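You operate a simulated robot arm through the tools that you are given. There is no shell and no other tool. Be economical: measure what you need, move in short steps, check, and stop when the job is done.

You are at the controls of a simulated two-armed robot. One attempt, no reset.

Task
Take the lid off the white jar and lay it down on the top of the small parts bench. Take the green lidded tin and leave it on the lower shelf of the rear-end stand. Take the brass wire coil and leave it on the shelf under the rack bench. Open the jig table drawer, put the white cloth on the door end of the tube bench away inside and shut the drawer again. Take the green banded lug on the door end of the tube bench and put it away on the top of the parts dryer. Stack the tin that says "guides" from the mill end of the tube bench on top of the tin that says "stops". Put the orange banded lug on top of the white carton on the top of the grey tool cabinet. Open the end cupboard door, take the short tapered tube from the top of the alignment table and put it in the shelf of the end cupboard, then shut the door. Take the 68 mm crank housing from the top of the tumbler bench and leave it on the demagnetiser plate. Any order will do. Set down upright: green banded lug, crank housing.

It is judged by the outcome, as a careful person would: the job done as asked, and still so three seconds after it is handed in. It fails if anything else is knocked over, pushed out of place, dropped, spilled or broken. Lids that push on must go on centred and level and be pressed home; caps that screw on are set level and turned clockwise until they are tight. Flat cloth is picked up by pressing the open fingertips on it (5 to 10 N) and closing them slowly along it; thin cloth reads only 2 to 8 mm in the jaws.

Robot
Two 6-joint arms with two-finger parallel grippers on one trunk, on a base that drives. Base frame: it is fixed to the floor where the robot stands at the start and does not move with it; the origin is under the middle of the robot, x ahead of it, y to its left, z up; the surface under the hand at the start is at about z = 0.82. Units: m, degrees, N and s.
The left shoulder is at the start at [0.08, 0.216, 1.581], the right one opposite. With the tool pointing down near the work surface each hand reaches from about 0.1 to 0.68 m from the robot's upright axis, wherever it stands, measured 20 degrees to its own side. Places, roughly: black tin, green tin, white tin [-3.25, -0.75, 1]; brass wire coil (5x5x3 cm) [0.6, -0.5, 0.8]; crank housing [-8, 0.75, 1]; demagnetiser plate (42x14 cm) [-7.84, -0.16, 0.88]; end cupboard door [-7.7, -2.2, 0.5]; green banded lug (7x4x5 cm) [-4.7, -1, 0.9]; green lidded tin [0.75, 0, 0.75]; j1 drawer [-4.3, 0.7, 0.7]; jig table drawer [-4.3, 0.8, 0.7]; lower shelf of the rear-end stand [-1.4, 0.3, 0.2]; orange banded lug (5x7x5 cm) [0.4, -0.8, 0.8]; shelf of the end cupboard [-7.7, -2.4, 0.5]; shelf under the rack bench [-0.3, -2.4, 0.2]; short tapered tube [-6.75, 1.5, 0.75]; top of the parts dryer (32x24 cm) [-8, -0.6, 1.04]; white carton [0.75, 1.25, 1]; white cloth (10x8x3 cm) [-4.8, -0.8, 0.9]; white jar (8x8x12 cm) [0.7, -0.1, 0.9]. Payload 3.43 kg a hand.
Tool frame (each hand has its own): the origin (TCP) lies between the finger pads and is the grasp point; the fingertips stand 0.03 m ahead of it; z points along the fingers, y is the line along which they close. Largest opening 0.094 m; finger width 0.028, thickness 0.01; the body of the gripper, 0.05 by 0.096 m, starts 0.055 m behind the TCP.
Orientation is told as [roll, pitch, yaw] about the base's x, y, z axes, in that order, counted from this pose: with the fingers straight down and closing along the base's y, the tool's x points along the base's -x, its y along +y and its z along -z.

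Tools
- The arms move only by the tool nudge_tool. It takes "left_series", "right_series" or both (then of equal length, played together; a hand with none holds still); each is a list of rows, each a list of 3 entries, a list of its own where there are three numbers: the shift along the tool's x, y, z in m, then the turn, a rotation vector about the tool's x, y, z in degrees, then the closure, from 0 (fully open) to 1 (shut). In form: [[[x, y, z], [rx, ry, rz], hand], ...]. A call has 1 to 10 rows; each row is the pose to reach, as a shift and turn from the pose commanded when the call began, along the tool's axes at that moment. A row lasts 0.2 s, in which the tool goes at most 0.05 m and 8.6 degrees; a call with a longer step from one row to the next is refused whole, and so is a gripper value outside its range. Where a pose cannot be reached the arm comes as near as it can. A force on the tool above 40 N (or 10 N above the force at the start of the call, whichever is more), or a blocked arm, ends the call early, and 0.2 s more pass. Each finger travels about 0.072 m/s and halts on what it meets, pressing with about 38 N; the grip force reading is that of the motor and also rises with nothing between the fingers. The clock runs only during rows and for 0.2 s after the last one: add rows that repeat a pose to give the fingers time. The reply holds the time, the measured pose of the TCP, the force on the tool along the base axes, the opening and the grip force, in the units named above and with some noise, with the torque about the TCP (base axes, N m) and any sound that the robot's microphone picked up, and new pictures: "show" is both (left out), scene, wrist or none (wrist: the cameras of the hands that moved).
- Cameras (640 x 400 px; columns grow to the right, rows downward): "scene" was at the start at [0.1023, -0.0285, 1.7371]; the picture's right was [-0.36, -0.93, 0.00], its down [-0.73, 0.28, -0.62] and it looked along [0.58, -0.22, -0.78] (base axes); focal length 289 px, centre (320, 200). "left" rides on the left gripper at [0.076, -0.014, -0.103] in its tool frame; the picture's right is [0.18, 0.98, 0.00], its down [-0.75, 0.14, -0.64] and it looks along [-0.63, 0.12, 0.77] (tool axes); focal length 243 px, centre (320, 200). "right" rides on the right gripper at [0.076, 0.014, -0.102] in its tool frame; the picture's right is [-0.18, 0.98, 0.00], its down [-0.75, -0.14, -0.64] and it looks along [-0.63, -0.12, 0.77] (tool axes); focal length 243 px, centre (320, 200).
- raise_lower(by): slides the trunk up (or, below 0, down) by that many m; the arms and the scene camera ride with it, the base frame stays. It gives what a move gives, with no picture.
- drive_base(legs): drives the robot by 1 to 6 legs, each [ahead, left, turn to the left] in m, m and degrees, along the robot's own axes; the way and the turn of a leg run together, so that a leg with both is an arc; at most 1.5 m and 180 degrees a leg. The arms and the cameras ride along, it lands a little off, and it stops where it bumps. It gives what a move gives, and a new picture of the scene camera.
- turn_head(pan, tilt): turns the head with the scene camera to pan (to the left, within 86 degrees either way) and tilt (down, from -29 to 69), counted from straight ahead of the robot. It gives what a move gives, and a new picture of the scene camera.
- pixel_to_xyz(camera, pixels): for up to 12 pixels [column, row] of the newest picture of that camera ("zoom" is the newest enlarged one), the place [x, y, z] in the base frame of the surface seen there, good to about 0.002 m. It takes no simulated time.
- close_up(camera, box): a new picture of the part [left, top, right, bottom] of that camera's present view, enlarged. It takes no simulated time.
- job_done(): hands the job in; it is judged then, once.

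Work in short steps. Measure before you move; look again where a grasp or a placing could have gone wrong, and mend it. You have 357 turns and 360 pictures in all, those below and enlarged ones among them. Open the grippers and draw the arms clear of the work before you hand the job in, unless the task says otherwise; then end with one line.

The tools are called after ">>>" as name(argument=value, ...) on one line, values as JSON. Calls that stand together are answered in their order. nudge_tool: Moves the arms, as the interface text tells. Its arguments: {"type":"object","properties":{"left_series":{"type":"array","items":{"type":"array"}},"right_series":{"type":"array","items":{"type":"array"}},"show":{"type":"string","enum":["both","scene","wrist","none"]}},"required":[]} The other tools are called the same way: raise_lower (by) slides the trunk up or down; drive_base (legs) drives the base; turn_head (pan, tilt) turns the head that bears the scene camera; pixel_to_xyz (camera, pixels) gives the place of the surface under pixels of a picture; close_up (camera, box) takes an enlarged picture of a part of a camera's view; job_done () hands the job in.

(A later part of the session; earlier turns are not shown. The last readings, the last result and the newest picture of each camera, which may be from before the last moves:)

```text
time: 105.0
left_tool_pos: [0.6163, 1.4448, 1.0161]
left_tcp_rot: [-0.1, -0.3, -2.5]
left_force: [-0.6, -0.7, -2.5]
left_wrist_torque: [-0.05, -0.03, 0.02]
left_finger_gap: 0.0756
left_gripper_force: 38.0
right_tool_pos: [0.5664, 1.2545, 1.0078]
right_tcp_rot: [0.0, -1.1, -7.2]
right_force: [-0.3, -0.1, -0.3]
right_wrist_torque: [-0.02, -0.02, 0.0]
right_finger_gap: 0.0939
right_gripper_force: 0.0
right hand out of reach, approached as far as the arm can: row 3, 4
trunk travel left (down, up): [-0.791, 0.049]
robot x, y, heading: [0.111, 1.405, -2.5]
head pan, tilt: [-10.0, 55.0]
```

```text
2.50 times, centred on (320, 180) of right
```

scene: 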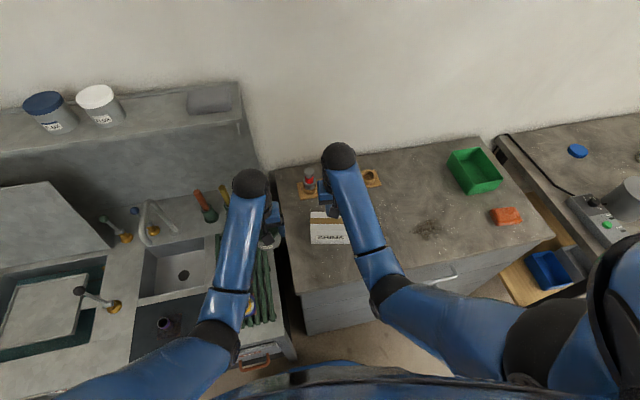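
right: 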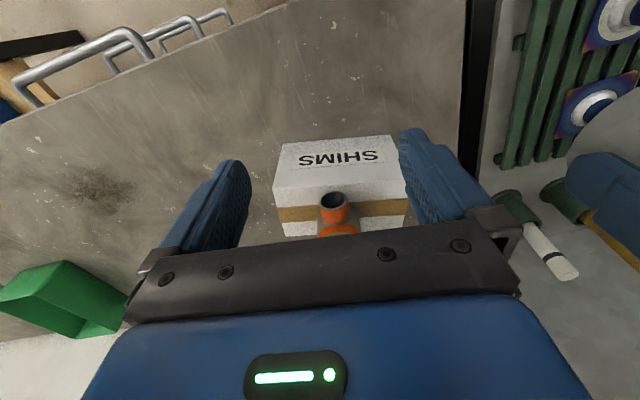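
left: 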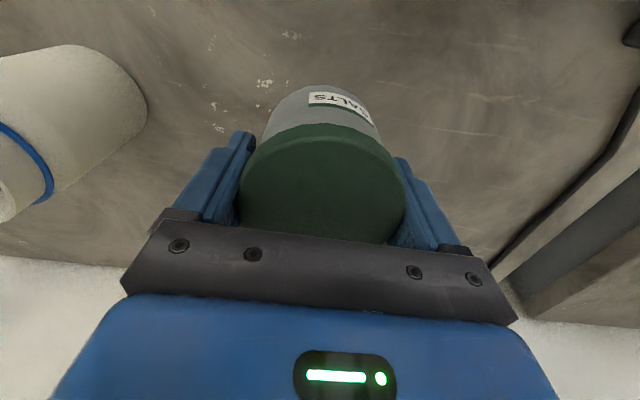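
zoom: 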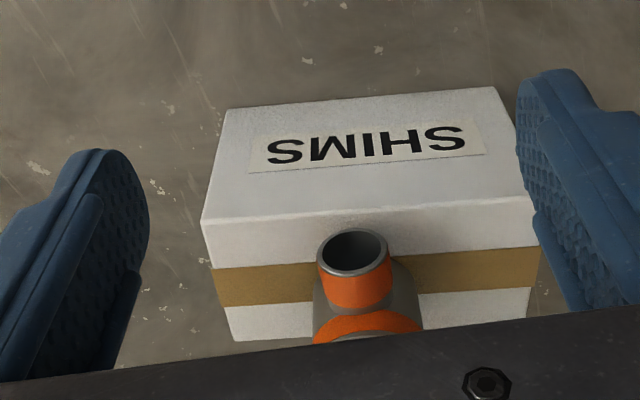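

Lug sits on the carton; verifying from the scene camera while backing off, then driving to the coil.

>>> drive_base(legs=[[-0.3, 0, 2.5]])

>>> close_up(camera="scene", box=[260, 100, 400, 190])

```text
time: 107.0
left_tool_pos: [0.3163, 1.4749, 1.0134]
left_tcp_rot: [0.0, -0.1, 0.1]
left_force: [1.0, -0.5, -2.2]
left_wrist_torque: [0.0, 0.04, 0.01]
left_finger_gap: 0.0758
left_gripper_force: 38.3
right_tool_pos: [0.2749, 1.2822, 1.0065]
right_tcp_rot: [-0.1, -0.8, -4.5]
right_force: [0.2, -0.1, -0.9]
right_wrist_torque: [-0.01, -0.01, 0.02]
right_finger_gap: 0.094
right_gripper_force: 0.0
trunk travel left (down, up): [-0.791, 0.049]
robot x, y, heading: [-0.1885, 1.4044, 0.1]
head pan, tilt: [-10.0, 55.0]
```

scene: 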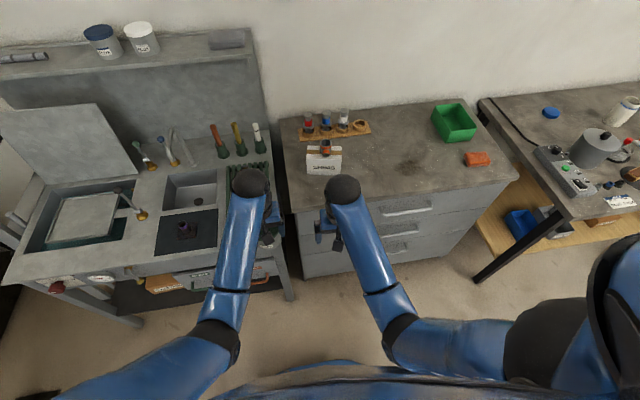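

```text
4.44 times, centred on (330, 145) of scene
```

zoom: 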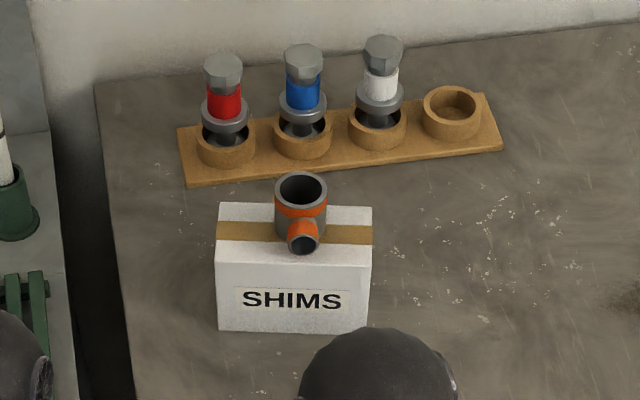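

Lug is well placed. Driving back to the small parts bench for the coil.

>>> drive_base(legs=[[0, -1.1, 0], [0, -0.65, 0], [0.27, 0, 0]])

>>> turn_head(pan=-15, tilt=60)

```text
time: 117.5
left_tool_pos: [0.5867, -0.27, 1.0132]
left_tcp_rot: [0.2, 0.0, 1.0]
left_force: [0.5, 1.0, -2.4]
left_wrist_torque: [0.02, 0.05, 0.02]
left_finger_gap: 0.0757
left_gripper_force: 37.7
right_tool_pos: [0.549, -0.4622, 1.0047]
right_tcp_rot: [0.1, -0.7, -3.7]
right_force: [0.0, 0.0, -0.6]
right_wrist_torque: [0.01, 0.06, 0.01]
right_finger_gap: 0.0941
right_gripper_force: 0.1
trunk travel left (down, up): [-0.791, 0.049]
robot x, y, heading: [0.0833, -0.3419, 1.0]
head pan, tilt: [-10.0, 55.0]
stopped in leg 3: the robot was blocked; the commanded pose is now the measured one
```

scene: 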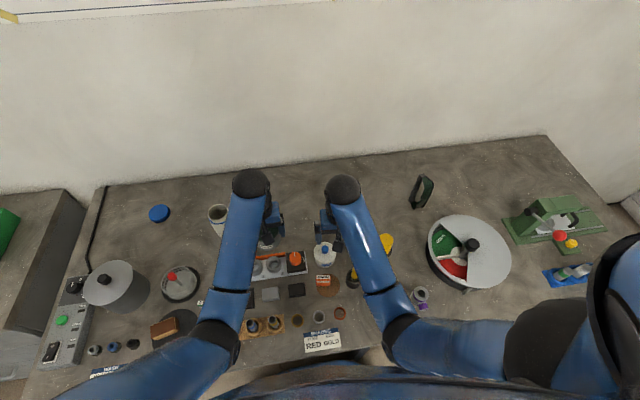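

```text
time: 118.1
left_tool_pos: [0.5857, -0.2673, 1.0147]
left_tcp_rot: [0.1, -0.1, 1.0]
left_force: [0.7, 0.3, -1.4]
left_wrist_torque: [0.0, 0.03, -0.03]
left_finger_gap: 0.0755
left_gripper_force: 37.9
right_tool_pos: [0.5483, -0.4602, 1.0067]
right_tcp_rot: [0.0, -0.8, -3.7]
right_force: [0.0, -0.4, -0.3]
right_wrist_torque: [0.0, 0.01, 0.01]
right_finger_gap: 0.0941
right_gripper_force: 0.0
trunk travel left (down, up): [-0.791, 0.049]
robot x, y, heading: [0.08, -0.3416, 1.1]
head pan, tilt: [-15.0, 60.0]
```

scene: 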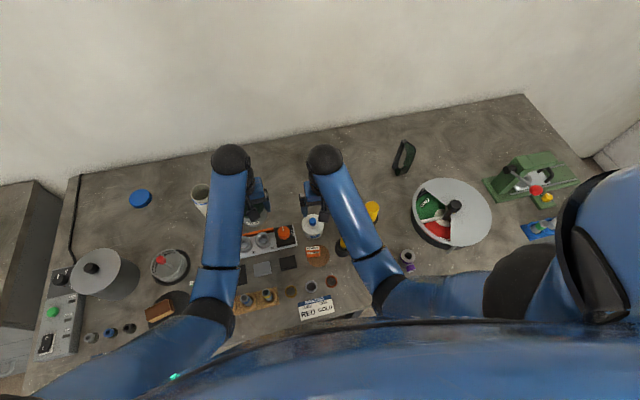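

Moving the right hand over the coil location.

>>> nudge_tool(right_series=[[[-0.02, -0.035, 0.0], [0, 0, 0], 0], [[-0.04, -0.07, 0.0], [0, 0, 0], 0]], show="wrist")

```text
time: 118.7
left_tool_pos: [0.5848, -0.2686, 1.0139]
left_tcp_rot: [0.1, -0.1, 1.0]
left_force: [0.0, -0.2, -1.7]
left_wrist_torque: [0.01, -0.01, 0.01]
left_finger_gap: 0.0756
left_gripper_force: 38.0
right_tool_pos: [0.5831, -0.5336, 1.005]
right_tcp_rot: [0.0, -0.8, -3.6]
right_force: [0.0, -0.2, -0.3]
right_wrist_torque: [0.0, 0.06, -0.02]
right_finger_gap: 0.0942
right_gripper_force: 0.0
trunk travel left (down, up): [-0.791, 0.049]
robot x, y, heading: [0.0797, -0.3415, 1.1]
head pan, tilt: [-15.0, 60.0]
```

right: 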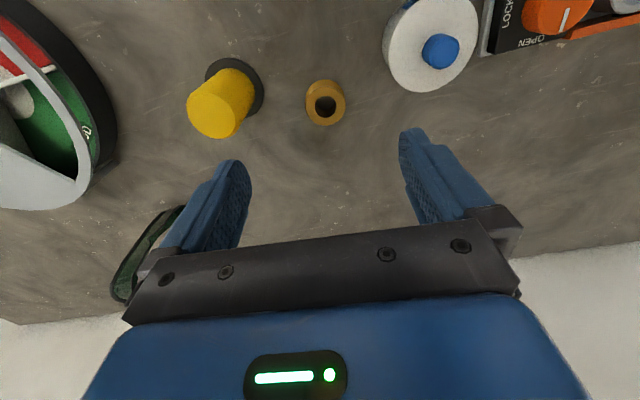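

>>> close_up(camera="right", box=[260, 50, 400, 150])

>>> pixel_to_xyz(camera="right", pixels=[[308, 105], [344, 102], [325, 84], [325, 122], [245, 85], [225, 130], [390, 60], [262, 85]])

```text
4.00 times, centred on (330, 100) of right
```

zoom: 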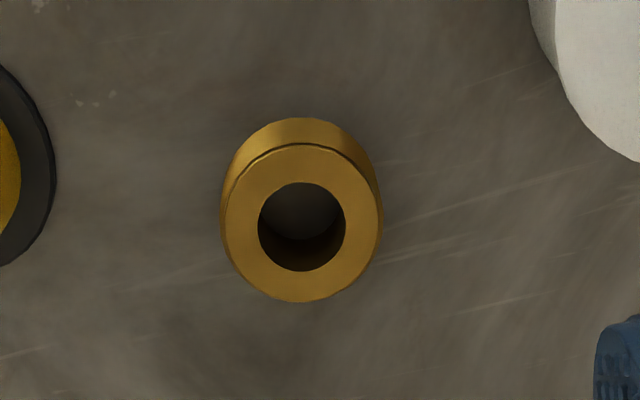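

```text
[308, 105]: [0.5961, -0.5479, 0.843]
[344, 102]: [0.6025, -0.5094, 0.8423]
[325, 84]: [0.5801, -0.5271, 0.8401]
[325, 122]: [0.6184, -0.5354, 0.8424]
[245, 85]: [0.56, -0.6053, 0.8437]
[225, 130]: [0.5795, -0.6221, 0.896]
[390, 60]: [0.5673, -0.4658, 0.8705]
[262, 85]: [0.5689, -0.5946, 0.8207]
```

Coil centre (0.5995,-0.530), top 0.843. Descending and gripping.

>>> nudge_tool(right_series=[[[-0.0166, 0.0026, 0.03], [0, 0, 0], 0.3], [[-0.0166, 0.0026, 0.075], [0, 0, 0], 0.3], [[-0.0166, 0.0026, 0.12], [0, 0, 0], 0.3], [[-0.0166, 0.0026, 0.148], [0, 0, 0], 0.3], [[-0.0166, 0.0026, 0.152], [0, 0, 0], 0.3], [[-0.0166, 0.0026, 0.152], [0, 0, 0], 1], [[-0.0166, 0.0026, 0.152], [0, 0, 0], 1], [[-0.0166, 0.0026, 0.152], [0, 0, 0], 1], [[-0.0166, 0.0026, 0.12], [0, 0, 0], 1], [[-0.0166, 0.0026, 0.08], [0, 0, 0], 1]], show="wrist")

```text
time: 120.9
left_tool_pos: [0.5834, -0.2671, 1.0145]
left_tcp_rot: [0.0, -0.2, 1.0]
left_force: [-0.5, -0.4, -2.4]
left_wrist_torque: [-0.03, -0.01, 0.0]
left_finger_gap: 0.0756
left_gripper_force: 38.3
right_tool_pos: [0.6021, -0.5299, 0.9271]
right_tcp_rot: [0.0, -0.9, -3.6]
right_force: [-0.6, 0.6, -2.1]
right_wrist_torque: [0.02, 0.0, 0.03]
right_finger_gap: 0.0406
right_gripper_force: 38.0
trunk travel left (down, up): [-0.791, 0.049]
robot x, y, heading: [0.08, -0.3426, 0.9]
head pan, tilt: [-15.0, 60.0]
```

right: 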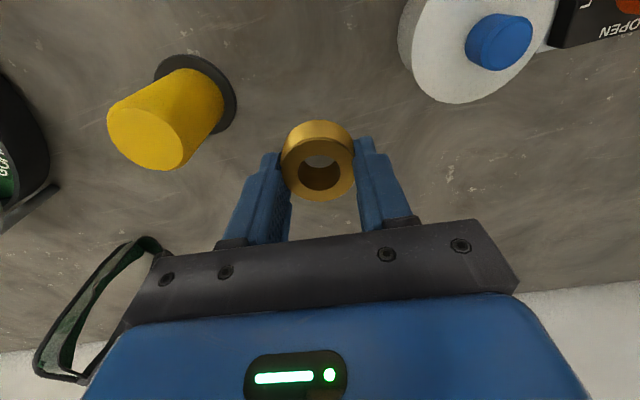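

Coil held. Raising, backing off, and turning right to face the rack bench.

>>> nudge_tool(right_series=[[[0, 0, -0.045], [0, 0, 0], 1], [[0, 0, -0.08], [0, 0, 0], 1]], show="none")

>>> drive_base(legs=[[-0.45, 0, 0], [0, 0, -90]])

>>> turn_head(pan=0, tilt=35)

```text
time: 121.5
left_tool_pos: [0.5832, -0.2665, 1.0144]
left_tcp_rot: [-0.1, -0.2, 1.0]
left_force: [0.3, -0.4, -2.5]
left_wrist_torque: [-0.01, -0.01, -0.01]
left_finger_gap: 0.0756
left_gripper_force: 38.3
right_tool_pos: [0.5981, -0.5308, 1.0075]
right_tcp_rot: [-0.1, -0.9, -3.7]
right_force: [0.2, 0.4, -1.9]
right_wrist_torque: [0.03, -0.02, -0.02]
right_finger_gap: 0.0407
right_gripper_force: 37.9
trunk travel left (down, up): [-0.791, 0.049]
robot x, y, heading: [0.0789, -0.3433, 0.7]
head pan, tilt: [-15.0, 60.0]
```

```text
time: 128.0
left_tool_pos: [-0.2847, -0.8534, 1.0145]
left_tcp_rot: [0.0, -0.4, -89.2]
left_force: [1.0, -1.2, -3.2]
left_wrist_torque: [0.0, 0.0, 0.04]
left_finger_gap: 0.0757
left_gripper_force: 37.7
right_tool_pos: [-0.5488, -0.8669, 1.0071]
right_tcp_rot: [-0.1, -0.9, -93.9]
right_force: [0.4, 0.8, -1.0]
right_wrist_torque: [0.02, -0.01, 0.01]
right_finger_gap: 0.0406
right_gripper_force: 38.0
trunk travel left (down, up): [-0.791, 0.049]
robot x, y, heading: [-0.3578, -0.3504, -89.0]
head pan, tilt: [-15.0, 60.0]
```

scene: 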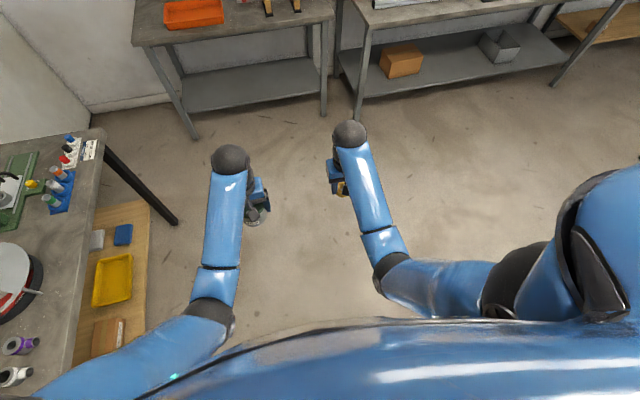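

```text
time: 128.9
left_tool_pos: [-0.284, -0.8526, 1.0136]
left_tcp_rot: [0.0, -0.2, -89.2]
left_force: [0.0, -0.6, -2.3]
left_wrist_torque: [0.01, 0.01, 0.01]
left_finger_gap: 0.0759
left_gripper_force: 38.0
right_tool_pos: [-0.5494, -0.8672, 1.0074]
right_tcp_rot: [-0.2, -0.9, -93.9]
right_force: [-0.6, -0.3, -1.2]
right_wrist_torque: [-0.01, 0.02, -0.02]
right_finger_gap: 0.0405
right_gripper_force: 38.1
trunk travel left (down, up): [-0.791, 0.049]
robot x, y, heading: [-0.3591, -0.3499, -89.3]
head pan, tilt: [0.0, 35.0]
```

scene: 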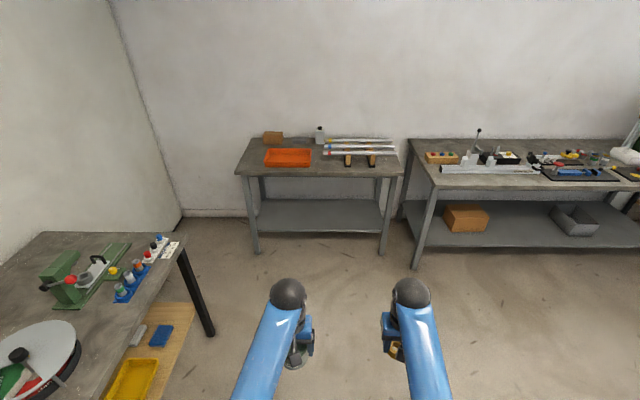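

Two tables: the one with tubes/racks at left (x≈-0.3) should be the rack bench. Measuring its shelf.

>>> pixel_to_xyz(camera="scene", pixels=[[320, 215], [260, 222], [380, 215], [320, 202], [262, 204], [320, 232], [320, 172], [245, 172], [390, 175], [256, 245], [383, 247], [470, 235]])

>>> close_up(camera="scene", box=[220, 110, 640, 270])

```text
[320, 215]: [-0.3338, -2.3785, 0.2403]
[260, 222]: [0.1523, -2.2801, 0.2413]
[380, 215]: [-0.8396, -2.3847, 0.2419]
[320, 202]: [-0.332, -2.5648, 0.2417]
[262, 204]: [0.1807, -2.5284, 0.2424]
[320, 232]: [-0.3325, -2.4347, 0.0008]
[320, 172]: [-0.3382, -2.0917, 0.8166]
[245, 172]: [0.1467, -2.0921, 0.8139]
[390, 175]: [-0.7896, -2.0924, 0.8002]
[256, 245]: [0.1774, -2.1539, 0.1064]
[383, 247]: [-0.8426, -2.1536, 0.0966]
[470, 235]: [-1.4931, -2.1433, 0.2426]
```

```text
1.52 times, centred on (430, 190) of scene
```

zoom: 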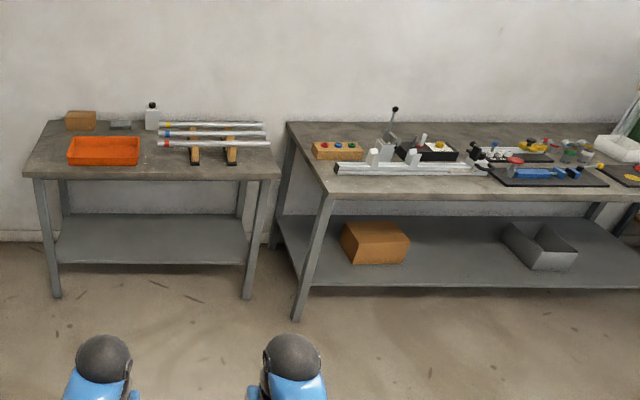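

Shelf is z≈0.242, front edge y≈-2.2, table top front at y=-2.09. I drive up, lower the trunk, then will slide the hands in under the top.

>>> drive_base(legs=[[0.85, 0, -0.9]])

>>> raise_lower(by=-0.66)

>>> turn_head(pan=0, tilt=35)

```text
time: 133.4
left_tool_pos: [-0.3038, -1.695, 1.0149]
left_tcp_rot: [0.0, -0.3, -91.1]
left_force: [-0.3, -0.6, -1.1]
left_wrist_torque: [0.0, 0.01, 0.03]
left_finger_gap: 0.0759
left_gripper_force: 38.4
right_tool_pos: [-0.5676, -1.6997, 1.0094]
right_tcp_rot: [-0.2, -1.0, -95.8]
right_force: [-0.5, -0.3, -1.1]
right_wrist_torque: [-0.02, 0.02, -0.02]
right_finger_gap: 0.0405
right_gripper_force: 37.6
trunk travel left (down, up): [-0.791, 0.049]
robot x, y, heading: [-0.3632, -1.1927, -91.4]
head pan, tilt: [0.0, 35.0]
```

scene: 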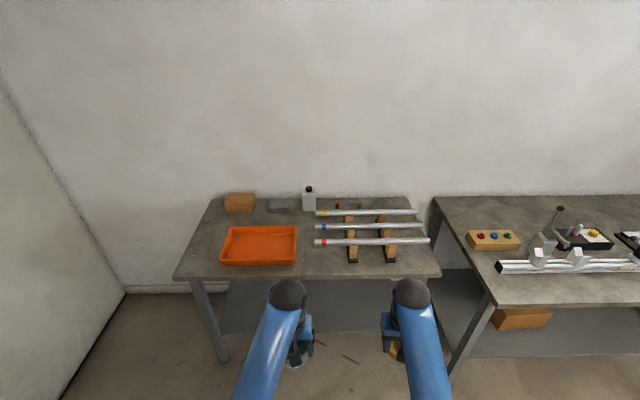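

```text
refused: -0.66 is not a number from -0.4 to 0.4
```

```text
time: 134.0
left_tool_pos: [-0.3051, -1.6951, 1.0139]
left_tcp_rot: [0.1, -0.1, -91.1]
left_force: [-0.2, 0.2, -1.6]
left_wrist_torque: [0.01, -0.01, -0.02]
left_finger_gap: 0.0756
left_gripper_force: 38.3
right_tool_pos: [-0.5677, -1.7014, 1.0073]
right_tcp_rot: [-0.1, -0.8, -95.9]
right_force: [-0.3, 0.8, -1.2]
right_wrist_torque: [0.01, -0.02, 0.03]
right_finger_gap: 0.0407
right_gripper_force: 38.4
trunk travel left (down, up): [-0.791, 0.049]
robot x, y, heading: [-0.3605, -1.1903, -91.3]
head pan, tilt: [0.0, 35.0]
```

scene: 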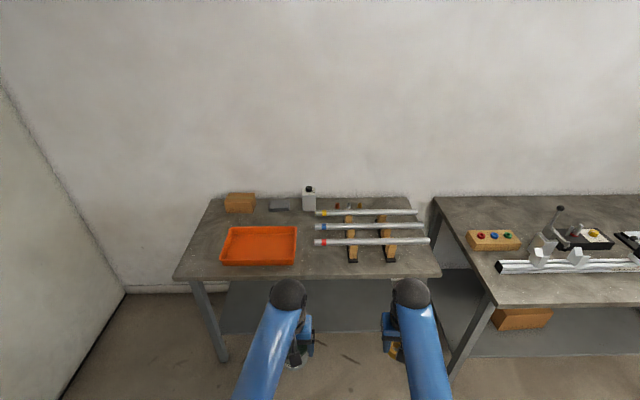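

Lowering in two steps (limit 0.4 each).

>>> raise_lower(by=-0.4)

>>> raise_lower(by=-0.28)

>>> drive_base(legs=[[0.25, 0, 1.3]])

```text
time: 137.8
left_tool_pos: [-0.3035, -1.6961, 0.6152]
left_tcp_rot: [0.0, -0.2, -91.0]
left_force: [-0.5, 0.1, -2.6]
left_wrist_torque: [-0.02, -0.01, 0.03]
left_finger_gap: 0.0755
left_gripper_force: 37.8
right_tool_pos: [-0.5685, -1.7015, 0.6072]
right_tcp_rot: [-0.1, -0.9, -95.8]
right_force: [-0.2, -0.3, -0.4]
right_wrist_torque: [0.01, -0.02, -0.02]
right_finger_gap: 0.0407
right_gripper_force: 38.3
trunk travel left (down, up): [-0.391, 0.449]
robot x, y, heading: [-0.3635, -1.1904, -90.9]
head pan, tilt: [0.0, 35.0]
```

```text
time: 140.6
left_tool_pos: [-0.3043, -1.6948, 0.335]
left_tcp_rot: [0.0, -0.2, -91.0]
left_force: [-0.5, 1.3, -2.3]
left_wrist_torque: [-0.02, -0.02, 0.01]
left_finger_gap: 0.0759
left_gripper_force: 37.9
right_tool_pos: [-0.5684, -1.7006, 0.3278]
right_tcp_rot: [-0.1, -0.9, -95.8]
right_force: [-0.2, -0.5, -1.2]
right_wrist_torque: [-0.03, 0.02, -0.01]
right_finger_gap: 0.0403
right_gripper_force: 37.9
trunk travel left (down, up): [-0.111, 0.729]
robot x, y, heading: [-0.3572, -1.1902, -91.0]
head pan, tilt: [0.0, 35.0]
```

```text
time: 142.4
left_tool_pos: [-0.2927, -1.9431, 0.333]
left_tcp_rot: [0.0, -0.1, -89.7]
left_force: [-0.9, -0.3, -1.7]
left_wrist_torque: [0.0, 0.0, 0.0]
left_finger_gap: 0.0756
left_gripper_force: 37.9
right_tool_pos: [-0.5579, -1.9543, 0.3268]
right_tcp_rot: [-0.1, -0.8, -94.2]
right_force: [0.9, -0.6, -0.9]
right_wrist_torque: [0.0, -0.01, 0.01]
right_finger_gap: 0.0403
right_gripper_force: 38.1
trunk travel left (down, up): [-0.111, 0.729]
robot x, y, heading: [-0.3659, -1.4381, -89.7]
head pan, tilt: [0.0, 35.0]
```

scene: 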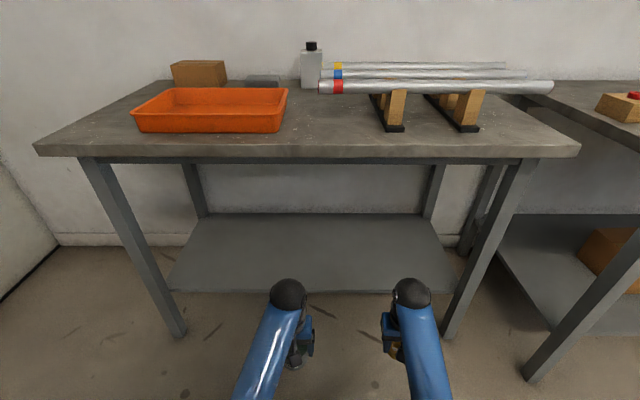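

Clear path. Driving in 0.32 m.

>>> pixel_to_xyz(camera="scene", pixels=[[350, 285], [350, 240], [300, 152], [300, 160]])

>>> drive_base(legs=[[0.32, 0, 0]])

```text
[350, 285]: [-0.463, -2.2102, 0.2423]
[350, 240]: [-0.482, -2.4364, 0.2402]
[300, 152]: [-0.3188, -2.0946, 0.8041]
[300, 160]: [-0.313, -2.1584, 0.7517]
```

```text
time: 144.6
left_tool_pos: [-0.2895, -2.2627, 0.3342]
left_tcp_rot: [0.0, 0.0, -89.5]
left_force: [0.1, 0.8, -1.9]
left_wrist_torque: [0.0, 0.0, 0.0]
left_finger_gap: 0.0758
left_gripper_force: 37.6
right_tool_pos: [-0.5539, -2.2753, 0.3269]
right_tcp_rot: [-0.1, -0.9, -94.2]
right_force: [1.0, 0.3, -0.9]
right_wrist_torque: [0.03, 0.02, 0.0]
right_finger_gap: 0.0404
right_gripper_force: 38.4
trunk travel left (down, up): [-0.111, 0.729]
robot x, y, heading: [-0.3608, -1.7561, -89.9]
head pan, tilt: [0.0, 35.0]
```

scene: 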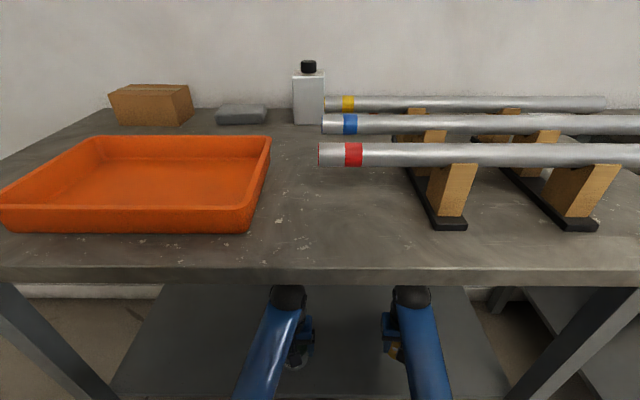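

Extending 4 cm and lowering the coil to the shelf.

>>> nudge_tool(right_series=[[[-0.02, 0, 0.015], [0, 0, 0], 1], [[-0.04, 0, 0.035], [0, 0, 0], 1], [[-0.04, 0, 0.045], [0, 0, 0], 1], [[-0.04, 0, 0.051], [0, 0, 0], 1], [[-0.04, 0, 0.052], [0, 0, 0], 0.5], [[-0.04, 0, 0.052], [0, 0, 0], 0.2], [[-0.04, 0, 0.052], [0, 0, 0], 0.2], [[-0.04, 0, 0.01], [0, 0, 0], 0.2], [[-0.04, 0, -0.01], [0, 0, 0], 0]], show="wrist")

```text
time: 146.6
left_tool_pos: [-0.2892, -2.2634, 0.3347]
left_tcp_rot: [0.0, -0.1, -89.5]
left_force: [0.4, -0.3, -2.0]
left_wrist_torque: [0.02, -0.02, -0.02]
left_finger_gap: 0.0756
left_gripper_force: 38.1
right_tool_pos: [-0.5562, -2.3175, 0.3364]
right_tcp_rot: [-0.1, -1.0, -94.1]
right_force: [-0.4, 0.6, -0.2]
right_wrist_torque: [-0.02, -0.01, -0.01]
right_finger_gap: 0.0939
right_gripper_force: 0.0
trunk travel left (down, up): [-0.111, 0.729]
robot x, y, heading: [-0.3647, -1.76, -89.3]
head pan, tilt: [0.0, 35.0]
```

right: 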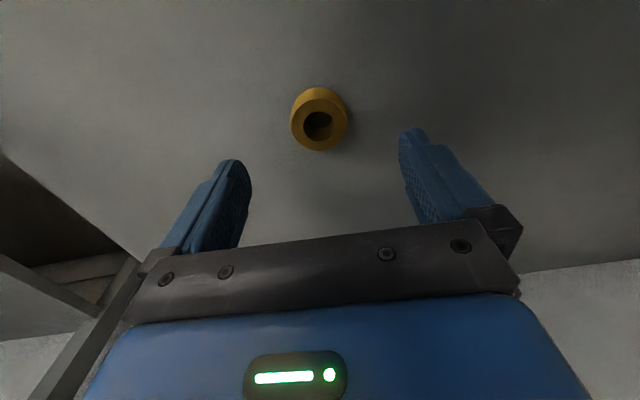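

Coil is on the shelf. Backing out and turning toward the rear-end stand.

>>> drive_base(legs=[[-0.65, 0, 0], [0, 0, -145]])

```text
time: 156.2
left_tool_pos: [-0.7042, -0.7333, 0.3345]
left_tcp_rot: [0.0, -0.1, 124.5]
left_force: [0.0, -0.6, -2.5]
left_wrist_torque: [-0.01, 0.01, -0.02]
left_finger_gap: 0.076
left_gripper_force: 38.5
right_tool_pos: [-0.514, -0.5381, 0.3357]
right_tcp_rot: [-0.1, -1.0, 119.8]
right_force: [0.3, 0.1, -0.3]
right_wrist_torque: [0.0, 0.03, 0.03]
right_finger_gap: 0.094
right_gripper_force: 0.1
trunk travel left (down, up): [-0.111, 0.729]
robot x, y, heading: [-0.3643, -1.108, 124.2]
head pan, tilt: [0.0, 35.0]
```

scene: 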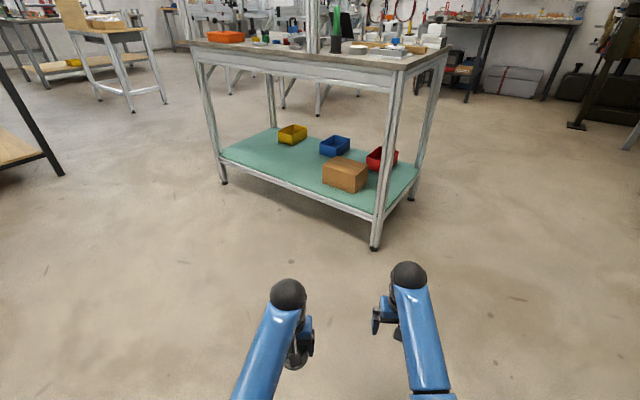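

Measuring the stand and its lower shelf.

>>> pixel_to_xyz(camera="scene", pixels=[[270, 165], [250, 150], [300, 178], [345, 175], [292, 135], [335, 147], [375, 240], [225, 180], [260, 138], [280, 70], [300, 160], [345, 200]])

>>> close_up(camera="scene", box=[180, 0, 460, 180])

```text
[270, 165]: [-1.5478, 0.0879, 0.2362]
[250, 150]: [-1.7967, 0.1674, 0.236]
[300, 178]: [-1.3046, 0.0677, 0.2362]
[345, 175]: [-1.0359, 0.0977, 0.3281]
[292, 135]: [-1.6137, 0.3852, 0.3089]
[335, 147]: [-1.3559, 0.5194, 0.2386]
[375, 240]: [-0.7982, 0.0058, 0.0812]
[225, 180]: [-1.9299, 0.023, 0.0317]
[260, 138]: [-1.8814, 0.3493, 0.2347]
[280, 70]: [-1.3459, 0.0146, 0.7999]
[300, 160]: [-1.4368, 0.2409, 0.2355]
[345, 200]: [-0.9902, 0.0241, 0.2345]
```

```text
2.22 times, centred on (320, 90) of scene
```

zoom: 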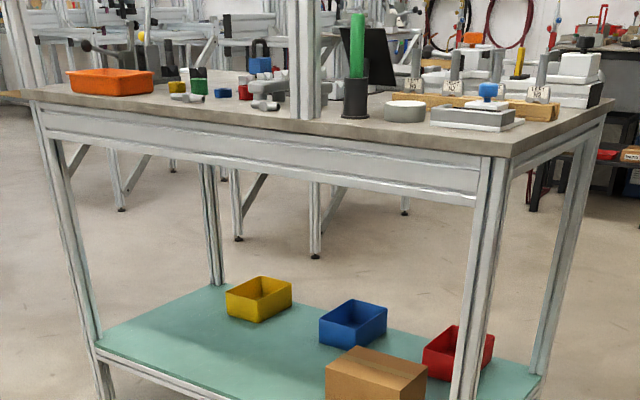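

Placing spot: shelf near (-1.45, 0.13). Tucking the right hand back, then driving to face the stand squarely.

>>> nudge_tool(right_series=[[[0.05, 0, 0], [0, 0, 0], 0], [[0.1, 0, 0], [0, 0, 0], 0], [[0.15, 0, 0], [0, 0, 0], 0], [[0.2, 0, 0], [0, 0, 0], 0], [[0.24, 0, 0], [0, 0, 0], 0]], show="none")

>>> drive_base(legs=[[0, 0, -34.3], [0.3, 1.0, 0]])

```text
time: 157.4
left_tool_pos: [-0.7045, -0.7317, 0.3346]
left_tcp_rot: [0.0, -0.2, 124.6]
left_force: [0.7, 0.3, -2.9]
left_wrist_torque: [0.01, 0.04, 0.01]
left_finger_gap: 0.076
left_gripper_force: 38.1
right_tool_pos: [-0.3935, -0.7505, 0.3237]
right_tcp_rot: [0.0, -1.1, 119.7]
right_force: [0.8, -0.1, 0.0]
right_wrist_torque: [0.0, 0.02, -0.02]
right_finger_gap: 0.0939
right_gripper_force: 0.1
right hand out of reach, approached as far as the arm can: row 2, 3, 4, 5
trunk travel left (down, up): [-0.111, 0.729]
robot x, y, heading: [-0.3669, -1.1076, 124.7]
head pan, tilt: [0.0, 35.0]
```

```text
time: 164.3
left_tool_pos: [-1.4151, -0.3121, 0.3338]
left_tcp_rot: [0.0, -0.1, 89.9]
left_force: [0.9, -0.2, -2.4]
left_wrist_torque: [0.01, 0.0, 0.01]
left_finger_gap: 0.0757
left_gripper_force: 37.9
right_tool_pos: [-1.1684, -0.502, 0.3229]
right_tcp_rot: [0.0, -1.1, 85.2]
right_force: [0.0, -0.8, 0.1]
right_wrist_torque: [0.0, -0.04, 0.05]
right_finger_gap: 0.0939
right_gripper_force: 0.1
trunk travel left (down, up): [-0.111, 0.729]
robot x, y, heading: [-1.3505, -0.8179, 90.0]
head pan, tilt: [0.0, 35.0]
```

scene: 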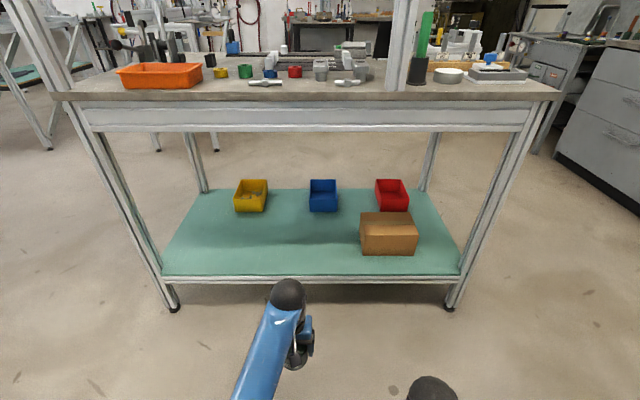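

Driving in 0.40 m.

>>> drive_base(legs=[[0.4, 0, 0]])

>>> nudge_tool(left_series=[[[-0.02, 0, 0.01], [0, 0, 0], 1], [[-0.04, 0, 0.03], [0, 0, 0], 1], [[-0.04, 0, 0.04], [0, 0, 0], 1], [[-0.04, 0, 0.046], [0, 0, 0], 1], [[-0.04, 0, 0.05], [0, 0, 0], 1]], show="wrist")

```text
time: 166.8
left_tool_pos: [-1.4083, 0.0845, 0.3334]
left_tcp_rot: [0.0, 0.0, 89.4]
left_force: [0.0, -0.1, -2.1]
left_wrist_torque: [0.01, 0.01, 0.0]
left_finger_gap: 0.0758
left_gripper_force: 38.0
right_tool_pos: [-1.1629, -0.108, 0.3236]
right_tcp_rot: [0.0, -1.2, 84.8]
right_force: [0.1, -0.3, 0.3]
right_wrist_torque: [-0.02, 0.01, -0.03]
right_finger_gap: 0.094
right_gripper_force: 0.1
trunk travel left (down, up): [-0.111, 0.729]
robot x, y, heading: [-1.3476, -0.4187, 89.6]
head pan, tilt: [0.0, 35.0]
```

scene: 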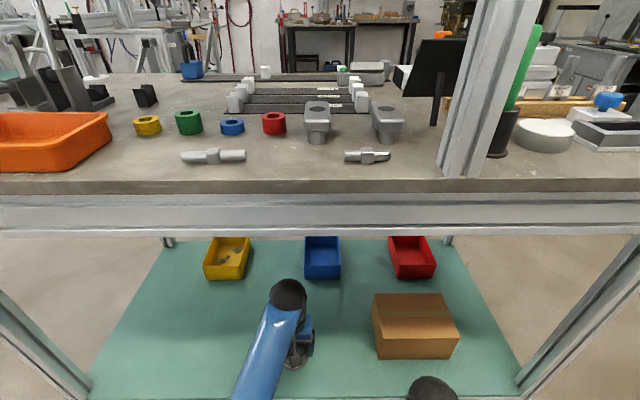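

```text
time: 168.0
left_tool_pos: [-1.4063, 0.1255, 0.2832]
left_tcp_rot: [0.0, -0.2, 89.3]
left_force: [-0.5, 0.0, -1.4]
left_wrist_torque: [-0.02, 0.0, -0.06]
left_finger_gap: 0.0759
left_gripper_force: 38.0
right_tool_pos: [-1.1627, -0.1064, 0.3231]
right_tcp_rot: [0.0, -1.2, 84.6]
right_force: [-0.8, -0.4, -0.5]
right_wrist_torque: [-0.03, -0.02, 0.02]
right_finger_gap: 0.094
right_gripper_force: 0.1
trunk travel left (down, up): [-0.111, 0.729]
robot x, y, heading: [-1.3468, -0.4192, 89.4]
head pan, tilt: [0.0, 35.0]
```

left: 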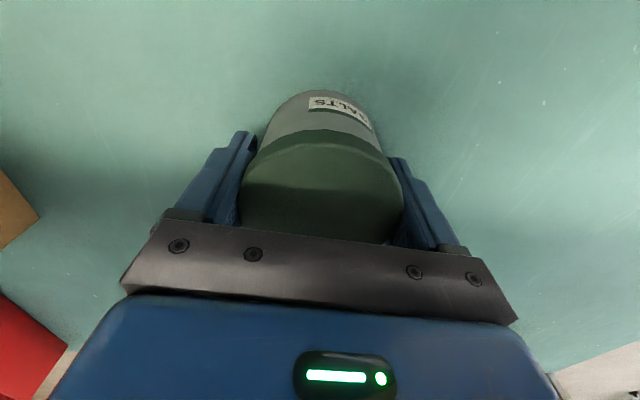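

At shelf level. Releasing and rising.

>>> nudge_tool(left_series=[[[0, 0, 0.002], [0, 0, 0], 1], [[0, 0, 0.002], [0, 0, 0], 0.1], [[0, 0, 0.002], [0, 0, 0], 0], [[0, 0, 0.0], [0, 0, 0], 0], [[0, 0, -0.04], [0, 0, 0], 0], [[0, 0, -0.08], [0, 0, 0], 0]], show="wrist")

```text
time: 169.4
left_tool_pos: [-1.4064, 0.1251, 0.3617]
left_tcp_rot: [0.1, -0.3, 89.4]
left_force: [-0.7, 0.3, -0.1]
left_wrist_torque: [0.01, 0.01, 0.0]
left_finger_gap: 0.0943
left_gripper_force: 0.0
right_tool_pos: [-1.1632, -0.1069, 0.3223]
right_tcp_rot: [0.0, -1.1, 84.7]
right_force: [0.2, 0.2, -0.2]
right_wrist_torque: [0.02, 0.02, -0.02]
right_finger_gap: 0.0937
right_gripper_force: 0.0
trunk travel left (down, up): [-0.111, 0.729]
robot x, y, heading: [-1.3491, -0.4178, 89.3]
head pan, tilt: [0.0, 35.0]
```

left: 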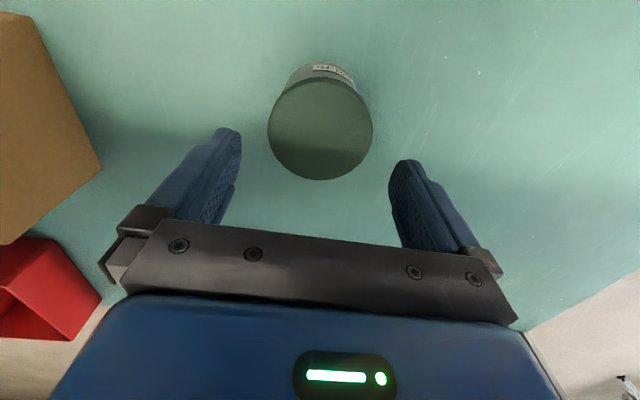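

Tin stands on the lower shelf. Backing out, raising the trunk, and turning to look toward the tube bench.

>>> drive_base(legs=[[-0.5, 0, 0], [0, 0, 90]])

>>> raise_lower(by=0.4)

>>> raise_lower(by=0.3)

>>> turn_head(pan=0, tilt=20)

```text
time: 176.2
left_tool_pos: [-1.8972, -0.9816, 0.3628]
left_tcp_rot: [0.0, -0.3, 178.7]
left_force: [-0.2, -0.8, 1.7]
left_wrist_torque: [0.03, 0.02, 0.0]
left_finger_gap: 0.0938
left_gripper_force: 0.0
right_tool_pos: [-1.6599, -0.7421, 0.3224]
right_tcp_rot: [0.0, -1.1, 174.0]
right_force: [0.5, -0.1, -0.4]
right_wrist_torque: [-0.02, 0.05, 0.0]
right_finger_gap: 0.094
right_gripper_force: 0.0
trunk travel left (down, up): [-0.111, 0.729]
robot x, y, heading: [-1.3515, -0.9263, 178.4]
head pan, tilt: [0.0, 35.0]
```

scene: 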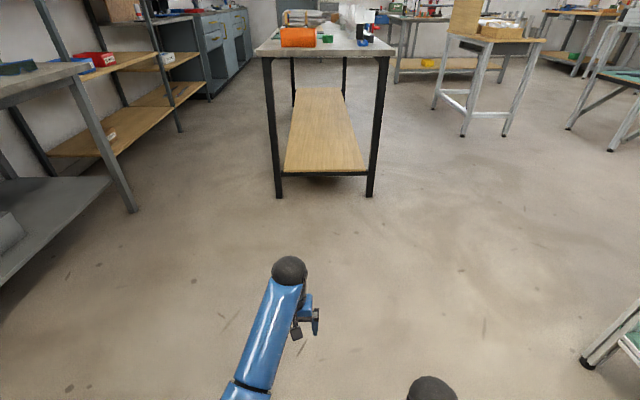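

```text
time: 180.0
left_tool_pos: [-1.8964, -0.9819, 0.7629]
left_tcp_rot: [-0.1, -0.3, 178.7]
left_force: [-0.4, -0.3, 0.2]
left_wrist_torque: [0.0, -0.02, 0.03]
left_finger_gap: 0.0939
left_gripper_force: 0.0
right_tool_pos: [-1.6609, -0.7417, 0.7238]
right_tcp_rot: [0.0, -1.1, 174.0]
right_force: [0.1, -0.4, -0.2]
right_wrist_torque: [0.0, -0.02, -0.02]
right_finger_gap: 0.0939
right_gripper_force: 0.1
trunk travel left (down, up): [-0.511, 0.329]
robot x, y, heading: [-1.3502, -0.9305, 178.6]
head pan, tilt: [0.0, 35.0]
```

```text
time: 183.0
left_tool_pos: [-1.8967, -0.9814, 1.0631]
left_tcp_rot: [-0.1, -0.2, 178.7]
left_force: [0.0, -0.4, -0.4]
left_wrist_torque: [0.02, 0.0, 0.01]
left_finger_gap: 0.0941
left_gripper_force: 0.0
right_tool_pos: [-1.6614, -0.7406, 1.0238]
right_tcp_rot: [0.0, -1.1, 173.9]
right_force: [0.1, -0.1, 0.4]
right_wrist_torque: [-0.01, 0.01, 0.03]
right_finger_gap: 0.0942
right_gripper_force: 0.1
trunk travel left (down, up): [-0.811, 0.029]
robot x, y, heading: [-1.3538, -0.9319, 178.6]
head pan, tilt: [0.0, 35.0]
```

```text
time: 183.8
left_tool_pos: [-1.896, -0.9818, 1.0619]
left_tcp_rot: [0.0, -0.3, 178.7]
left_force: [0.0, -0.8, 0.8]
left_wrist_torque: [0.0, -0.01, 0.03]
left_finger_gap: 0.0935
left_gripper_force: 0.2
right_tool_pos: [-1.6614, -0.7406, 1.0231]
right_tcp_rot: [-0.1, -1.1, 173.9]
right_force: [-1.0, 1.0, -0.4]
right_wrist_torque: [0.01, 0.01, -0.01]
right_finger_gap: 0.094
right_gripper_force: 0.1
trunk travel left (down, up): [-0.811, 0.029]
robot x, y, heading: [-1.3508, -0.9244, 178.6]
head pan, tilt: [0.0, 20.0]
```

scene: 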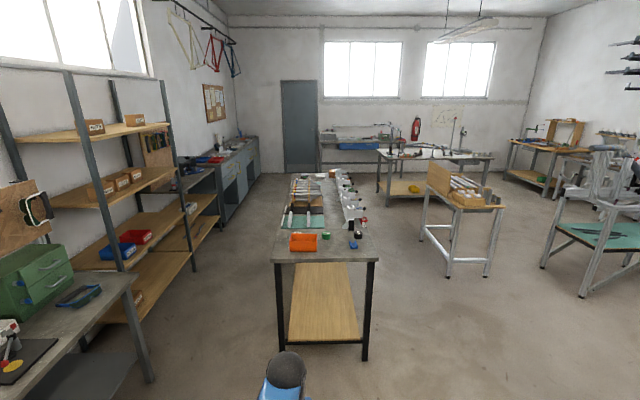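

Centre bench is the tube bench (door at the far end). Zooming in on it.

>>> close_up(camera="scene", box=[260, 160, 400, 265])

>>> pixel_to_xyz(camera="scene", pixels=[[275, 258], [372, 258], [326, 237], [353, 233], [353, 245], [364, 226], [290, 176], [345, 176], [468, 195], [430, 250], [400, 155], [225, 150]])

```text
3.81 times, centred on (330, 212) of scene
```

zoom: 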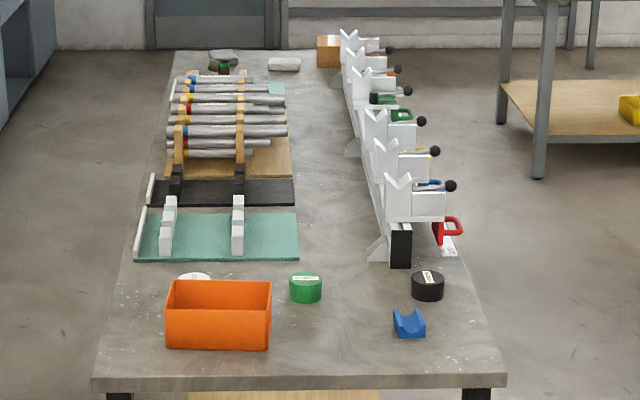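

```text
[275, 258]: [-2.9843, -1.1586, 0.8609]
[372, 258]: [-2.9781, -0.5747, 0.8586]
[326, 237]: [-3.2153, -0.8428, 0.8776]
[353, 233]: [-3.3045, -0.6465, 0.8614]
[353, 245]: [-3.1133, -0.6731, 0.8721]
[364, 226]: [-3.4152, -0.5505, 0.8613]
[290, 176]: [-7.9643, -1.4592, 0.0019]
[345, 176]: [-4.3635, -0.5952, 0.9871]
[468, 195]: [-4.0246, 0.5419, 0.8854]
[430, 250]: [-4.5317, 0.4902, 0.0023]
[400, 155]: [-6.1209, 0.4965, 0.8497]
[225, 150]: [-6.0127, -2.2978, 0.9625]
```

Tins are near the mill end; I drive up to that end facing -x.

>>> drive_base(legs=[[0.9, -0.17, 1.4]])

>>> turn_head(pan=0, tilt=42)

>>> close_up(camera="scene", box=[200, 100, 440, 250])

```text
time: 188.6
left_tool_pos: [-2.7932, -0.8208, 1.064]
left_tcp_rot: [0.0, -0.4, -179.5]
left_force: [-0.3, 0.5, 0.1]
left_wrist_torque: [0.0, 0.04, 0.03]
left_finger_gap: 0.094
left_gripper_force: 0.0
right_tool_pos: [-2.5645, -0.5739, 1.0246]
right_tcp_rot: [0.0, -1.2, 175.7]
right_force: [0.4, 0.7, 0.9]
right_wrist_torque: [0.0, -0.01, -0.02]
right_finger_gap: 0.094
right_gripper_force: 0.0
trunk travel left (down, up): [-0.811, 0.029]
robot x, y, heading: [-2.2501, -0.7508, -179.7]
head pan, tilt: [0.0, 20.0]
```

scene: 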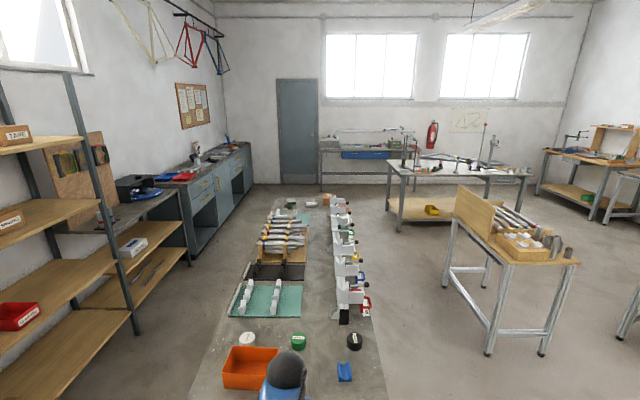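

```text
time: 189.4
left_tool_pos: [-2.7946, -0.8197, 1.064]
left_tcp_rot: [-0.1, -0.2, -179.6]
left_force: [-1.2, 0.4, 0.8]
left_wrist_torque: [-0.03, -0.02, 0.04]
left_finger_gap: 0.0941
left_gripper_force: 0.1
right_tool_pos: [-2.5661, -0.5726, 1.0229]
right_tcp_rot: [0.1, -1.2, 175.6]
right_force: [-0.1, 0.6, -0.7]
right_wrist_torque: [0.0, 0.01, 0.03]
right_finger_gap: 0.0941
right_gripper_force: 0.0
trunk travel left (down, up): [-0.811, 0.029]
robot x, y, heading: [-2.2505, -0.7519, -179.7]
head pan, tilt: [0.0, 42.0]
```

scene: 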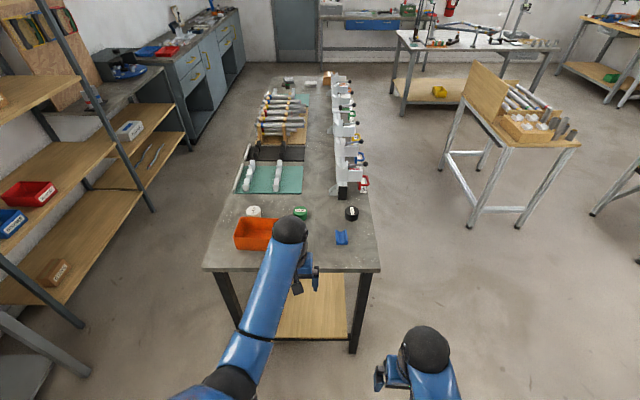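

```text
2.67 times, centred on (320, 175) of scene
```

zoom: 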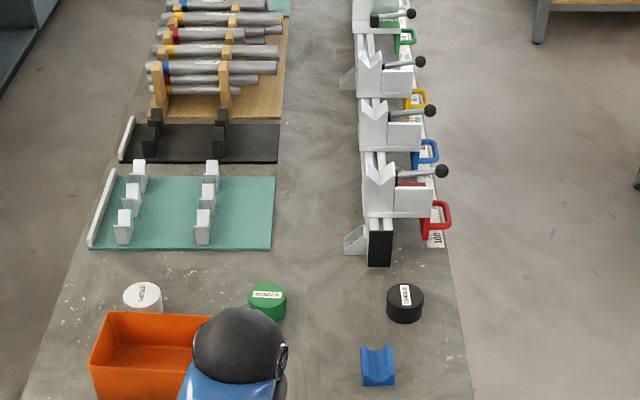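

Reading the tins' labels with tighter zooms.

>>> close_up(camera="scene", box=[240, 200, 272, 220])

>>> close_up(camera="scene", box=[288, 200, 320, 220])

>>> close_up(camera="scene", box=[336, 202, 368, 222])

>>> pixel_to_xyz(camera="scene", pixels=[[254, 210], [300, 212], [352, 211], [341, 235], [350, 225], [255, 218], [300, 220]])

```text
16.00 times, centred on (256, 210) of scene
```

zoom: 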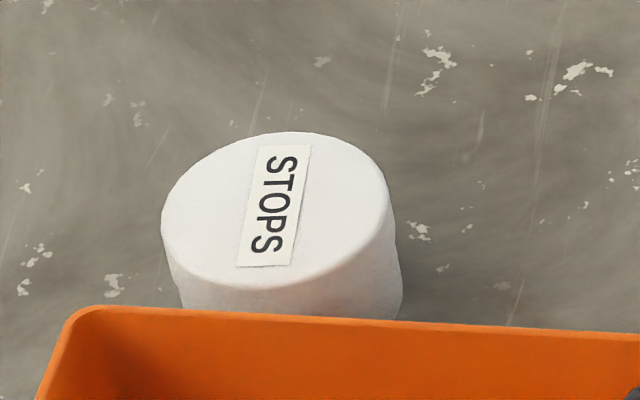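

```text
16.00 times, centred on (304, 210) of scene
```

zoom: 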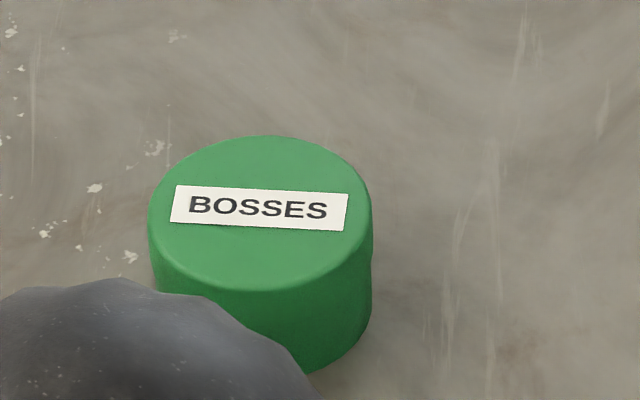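

```text
16.00 times, centred on (352, 212) of scene
```

zoom: 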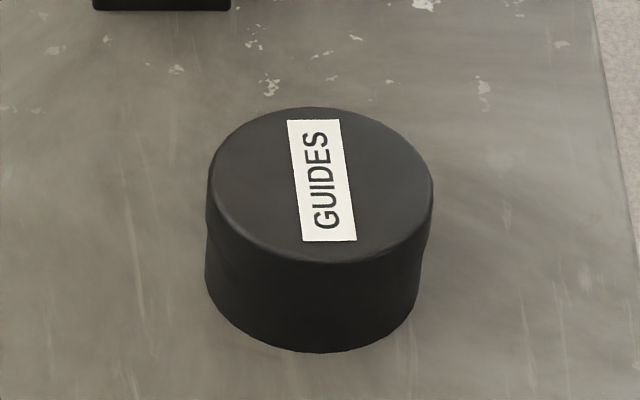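

```text
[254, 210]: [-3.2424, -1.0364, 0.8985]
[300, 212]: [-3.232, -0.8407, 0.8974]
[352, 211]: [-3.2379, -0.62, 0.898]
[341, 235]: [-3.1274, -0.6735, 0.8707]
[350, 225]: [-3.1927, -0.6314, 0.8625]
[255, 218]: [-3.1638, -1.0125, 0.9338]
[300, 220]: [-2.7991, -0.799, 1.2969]
```

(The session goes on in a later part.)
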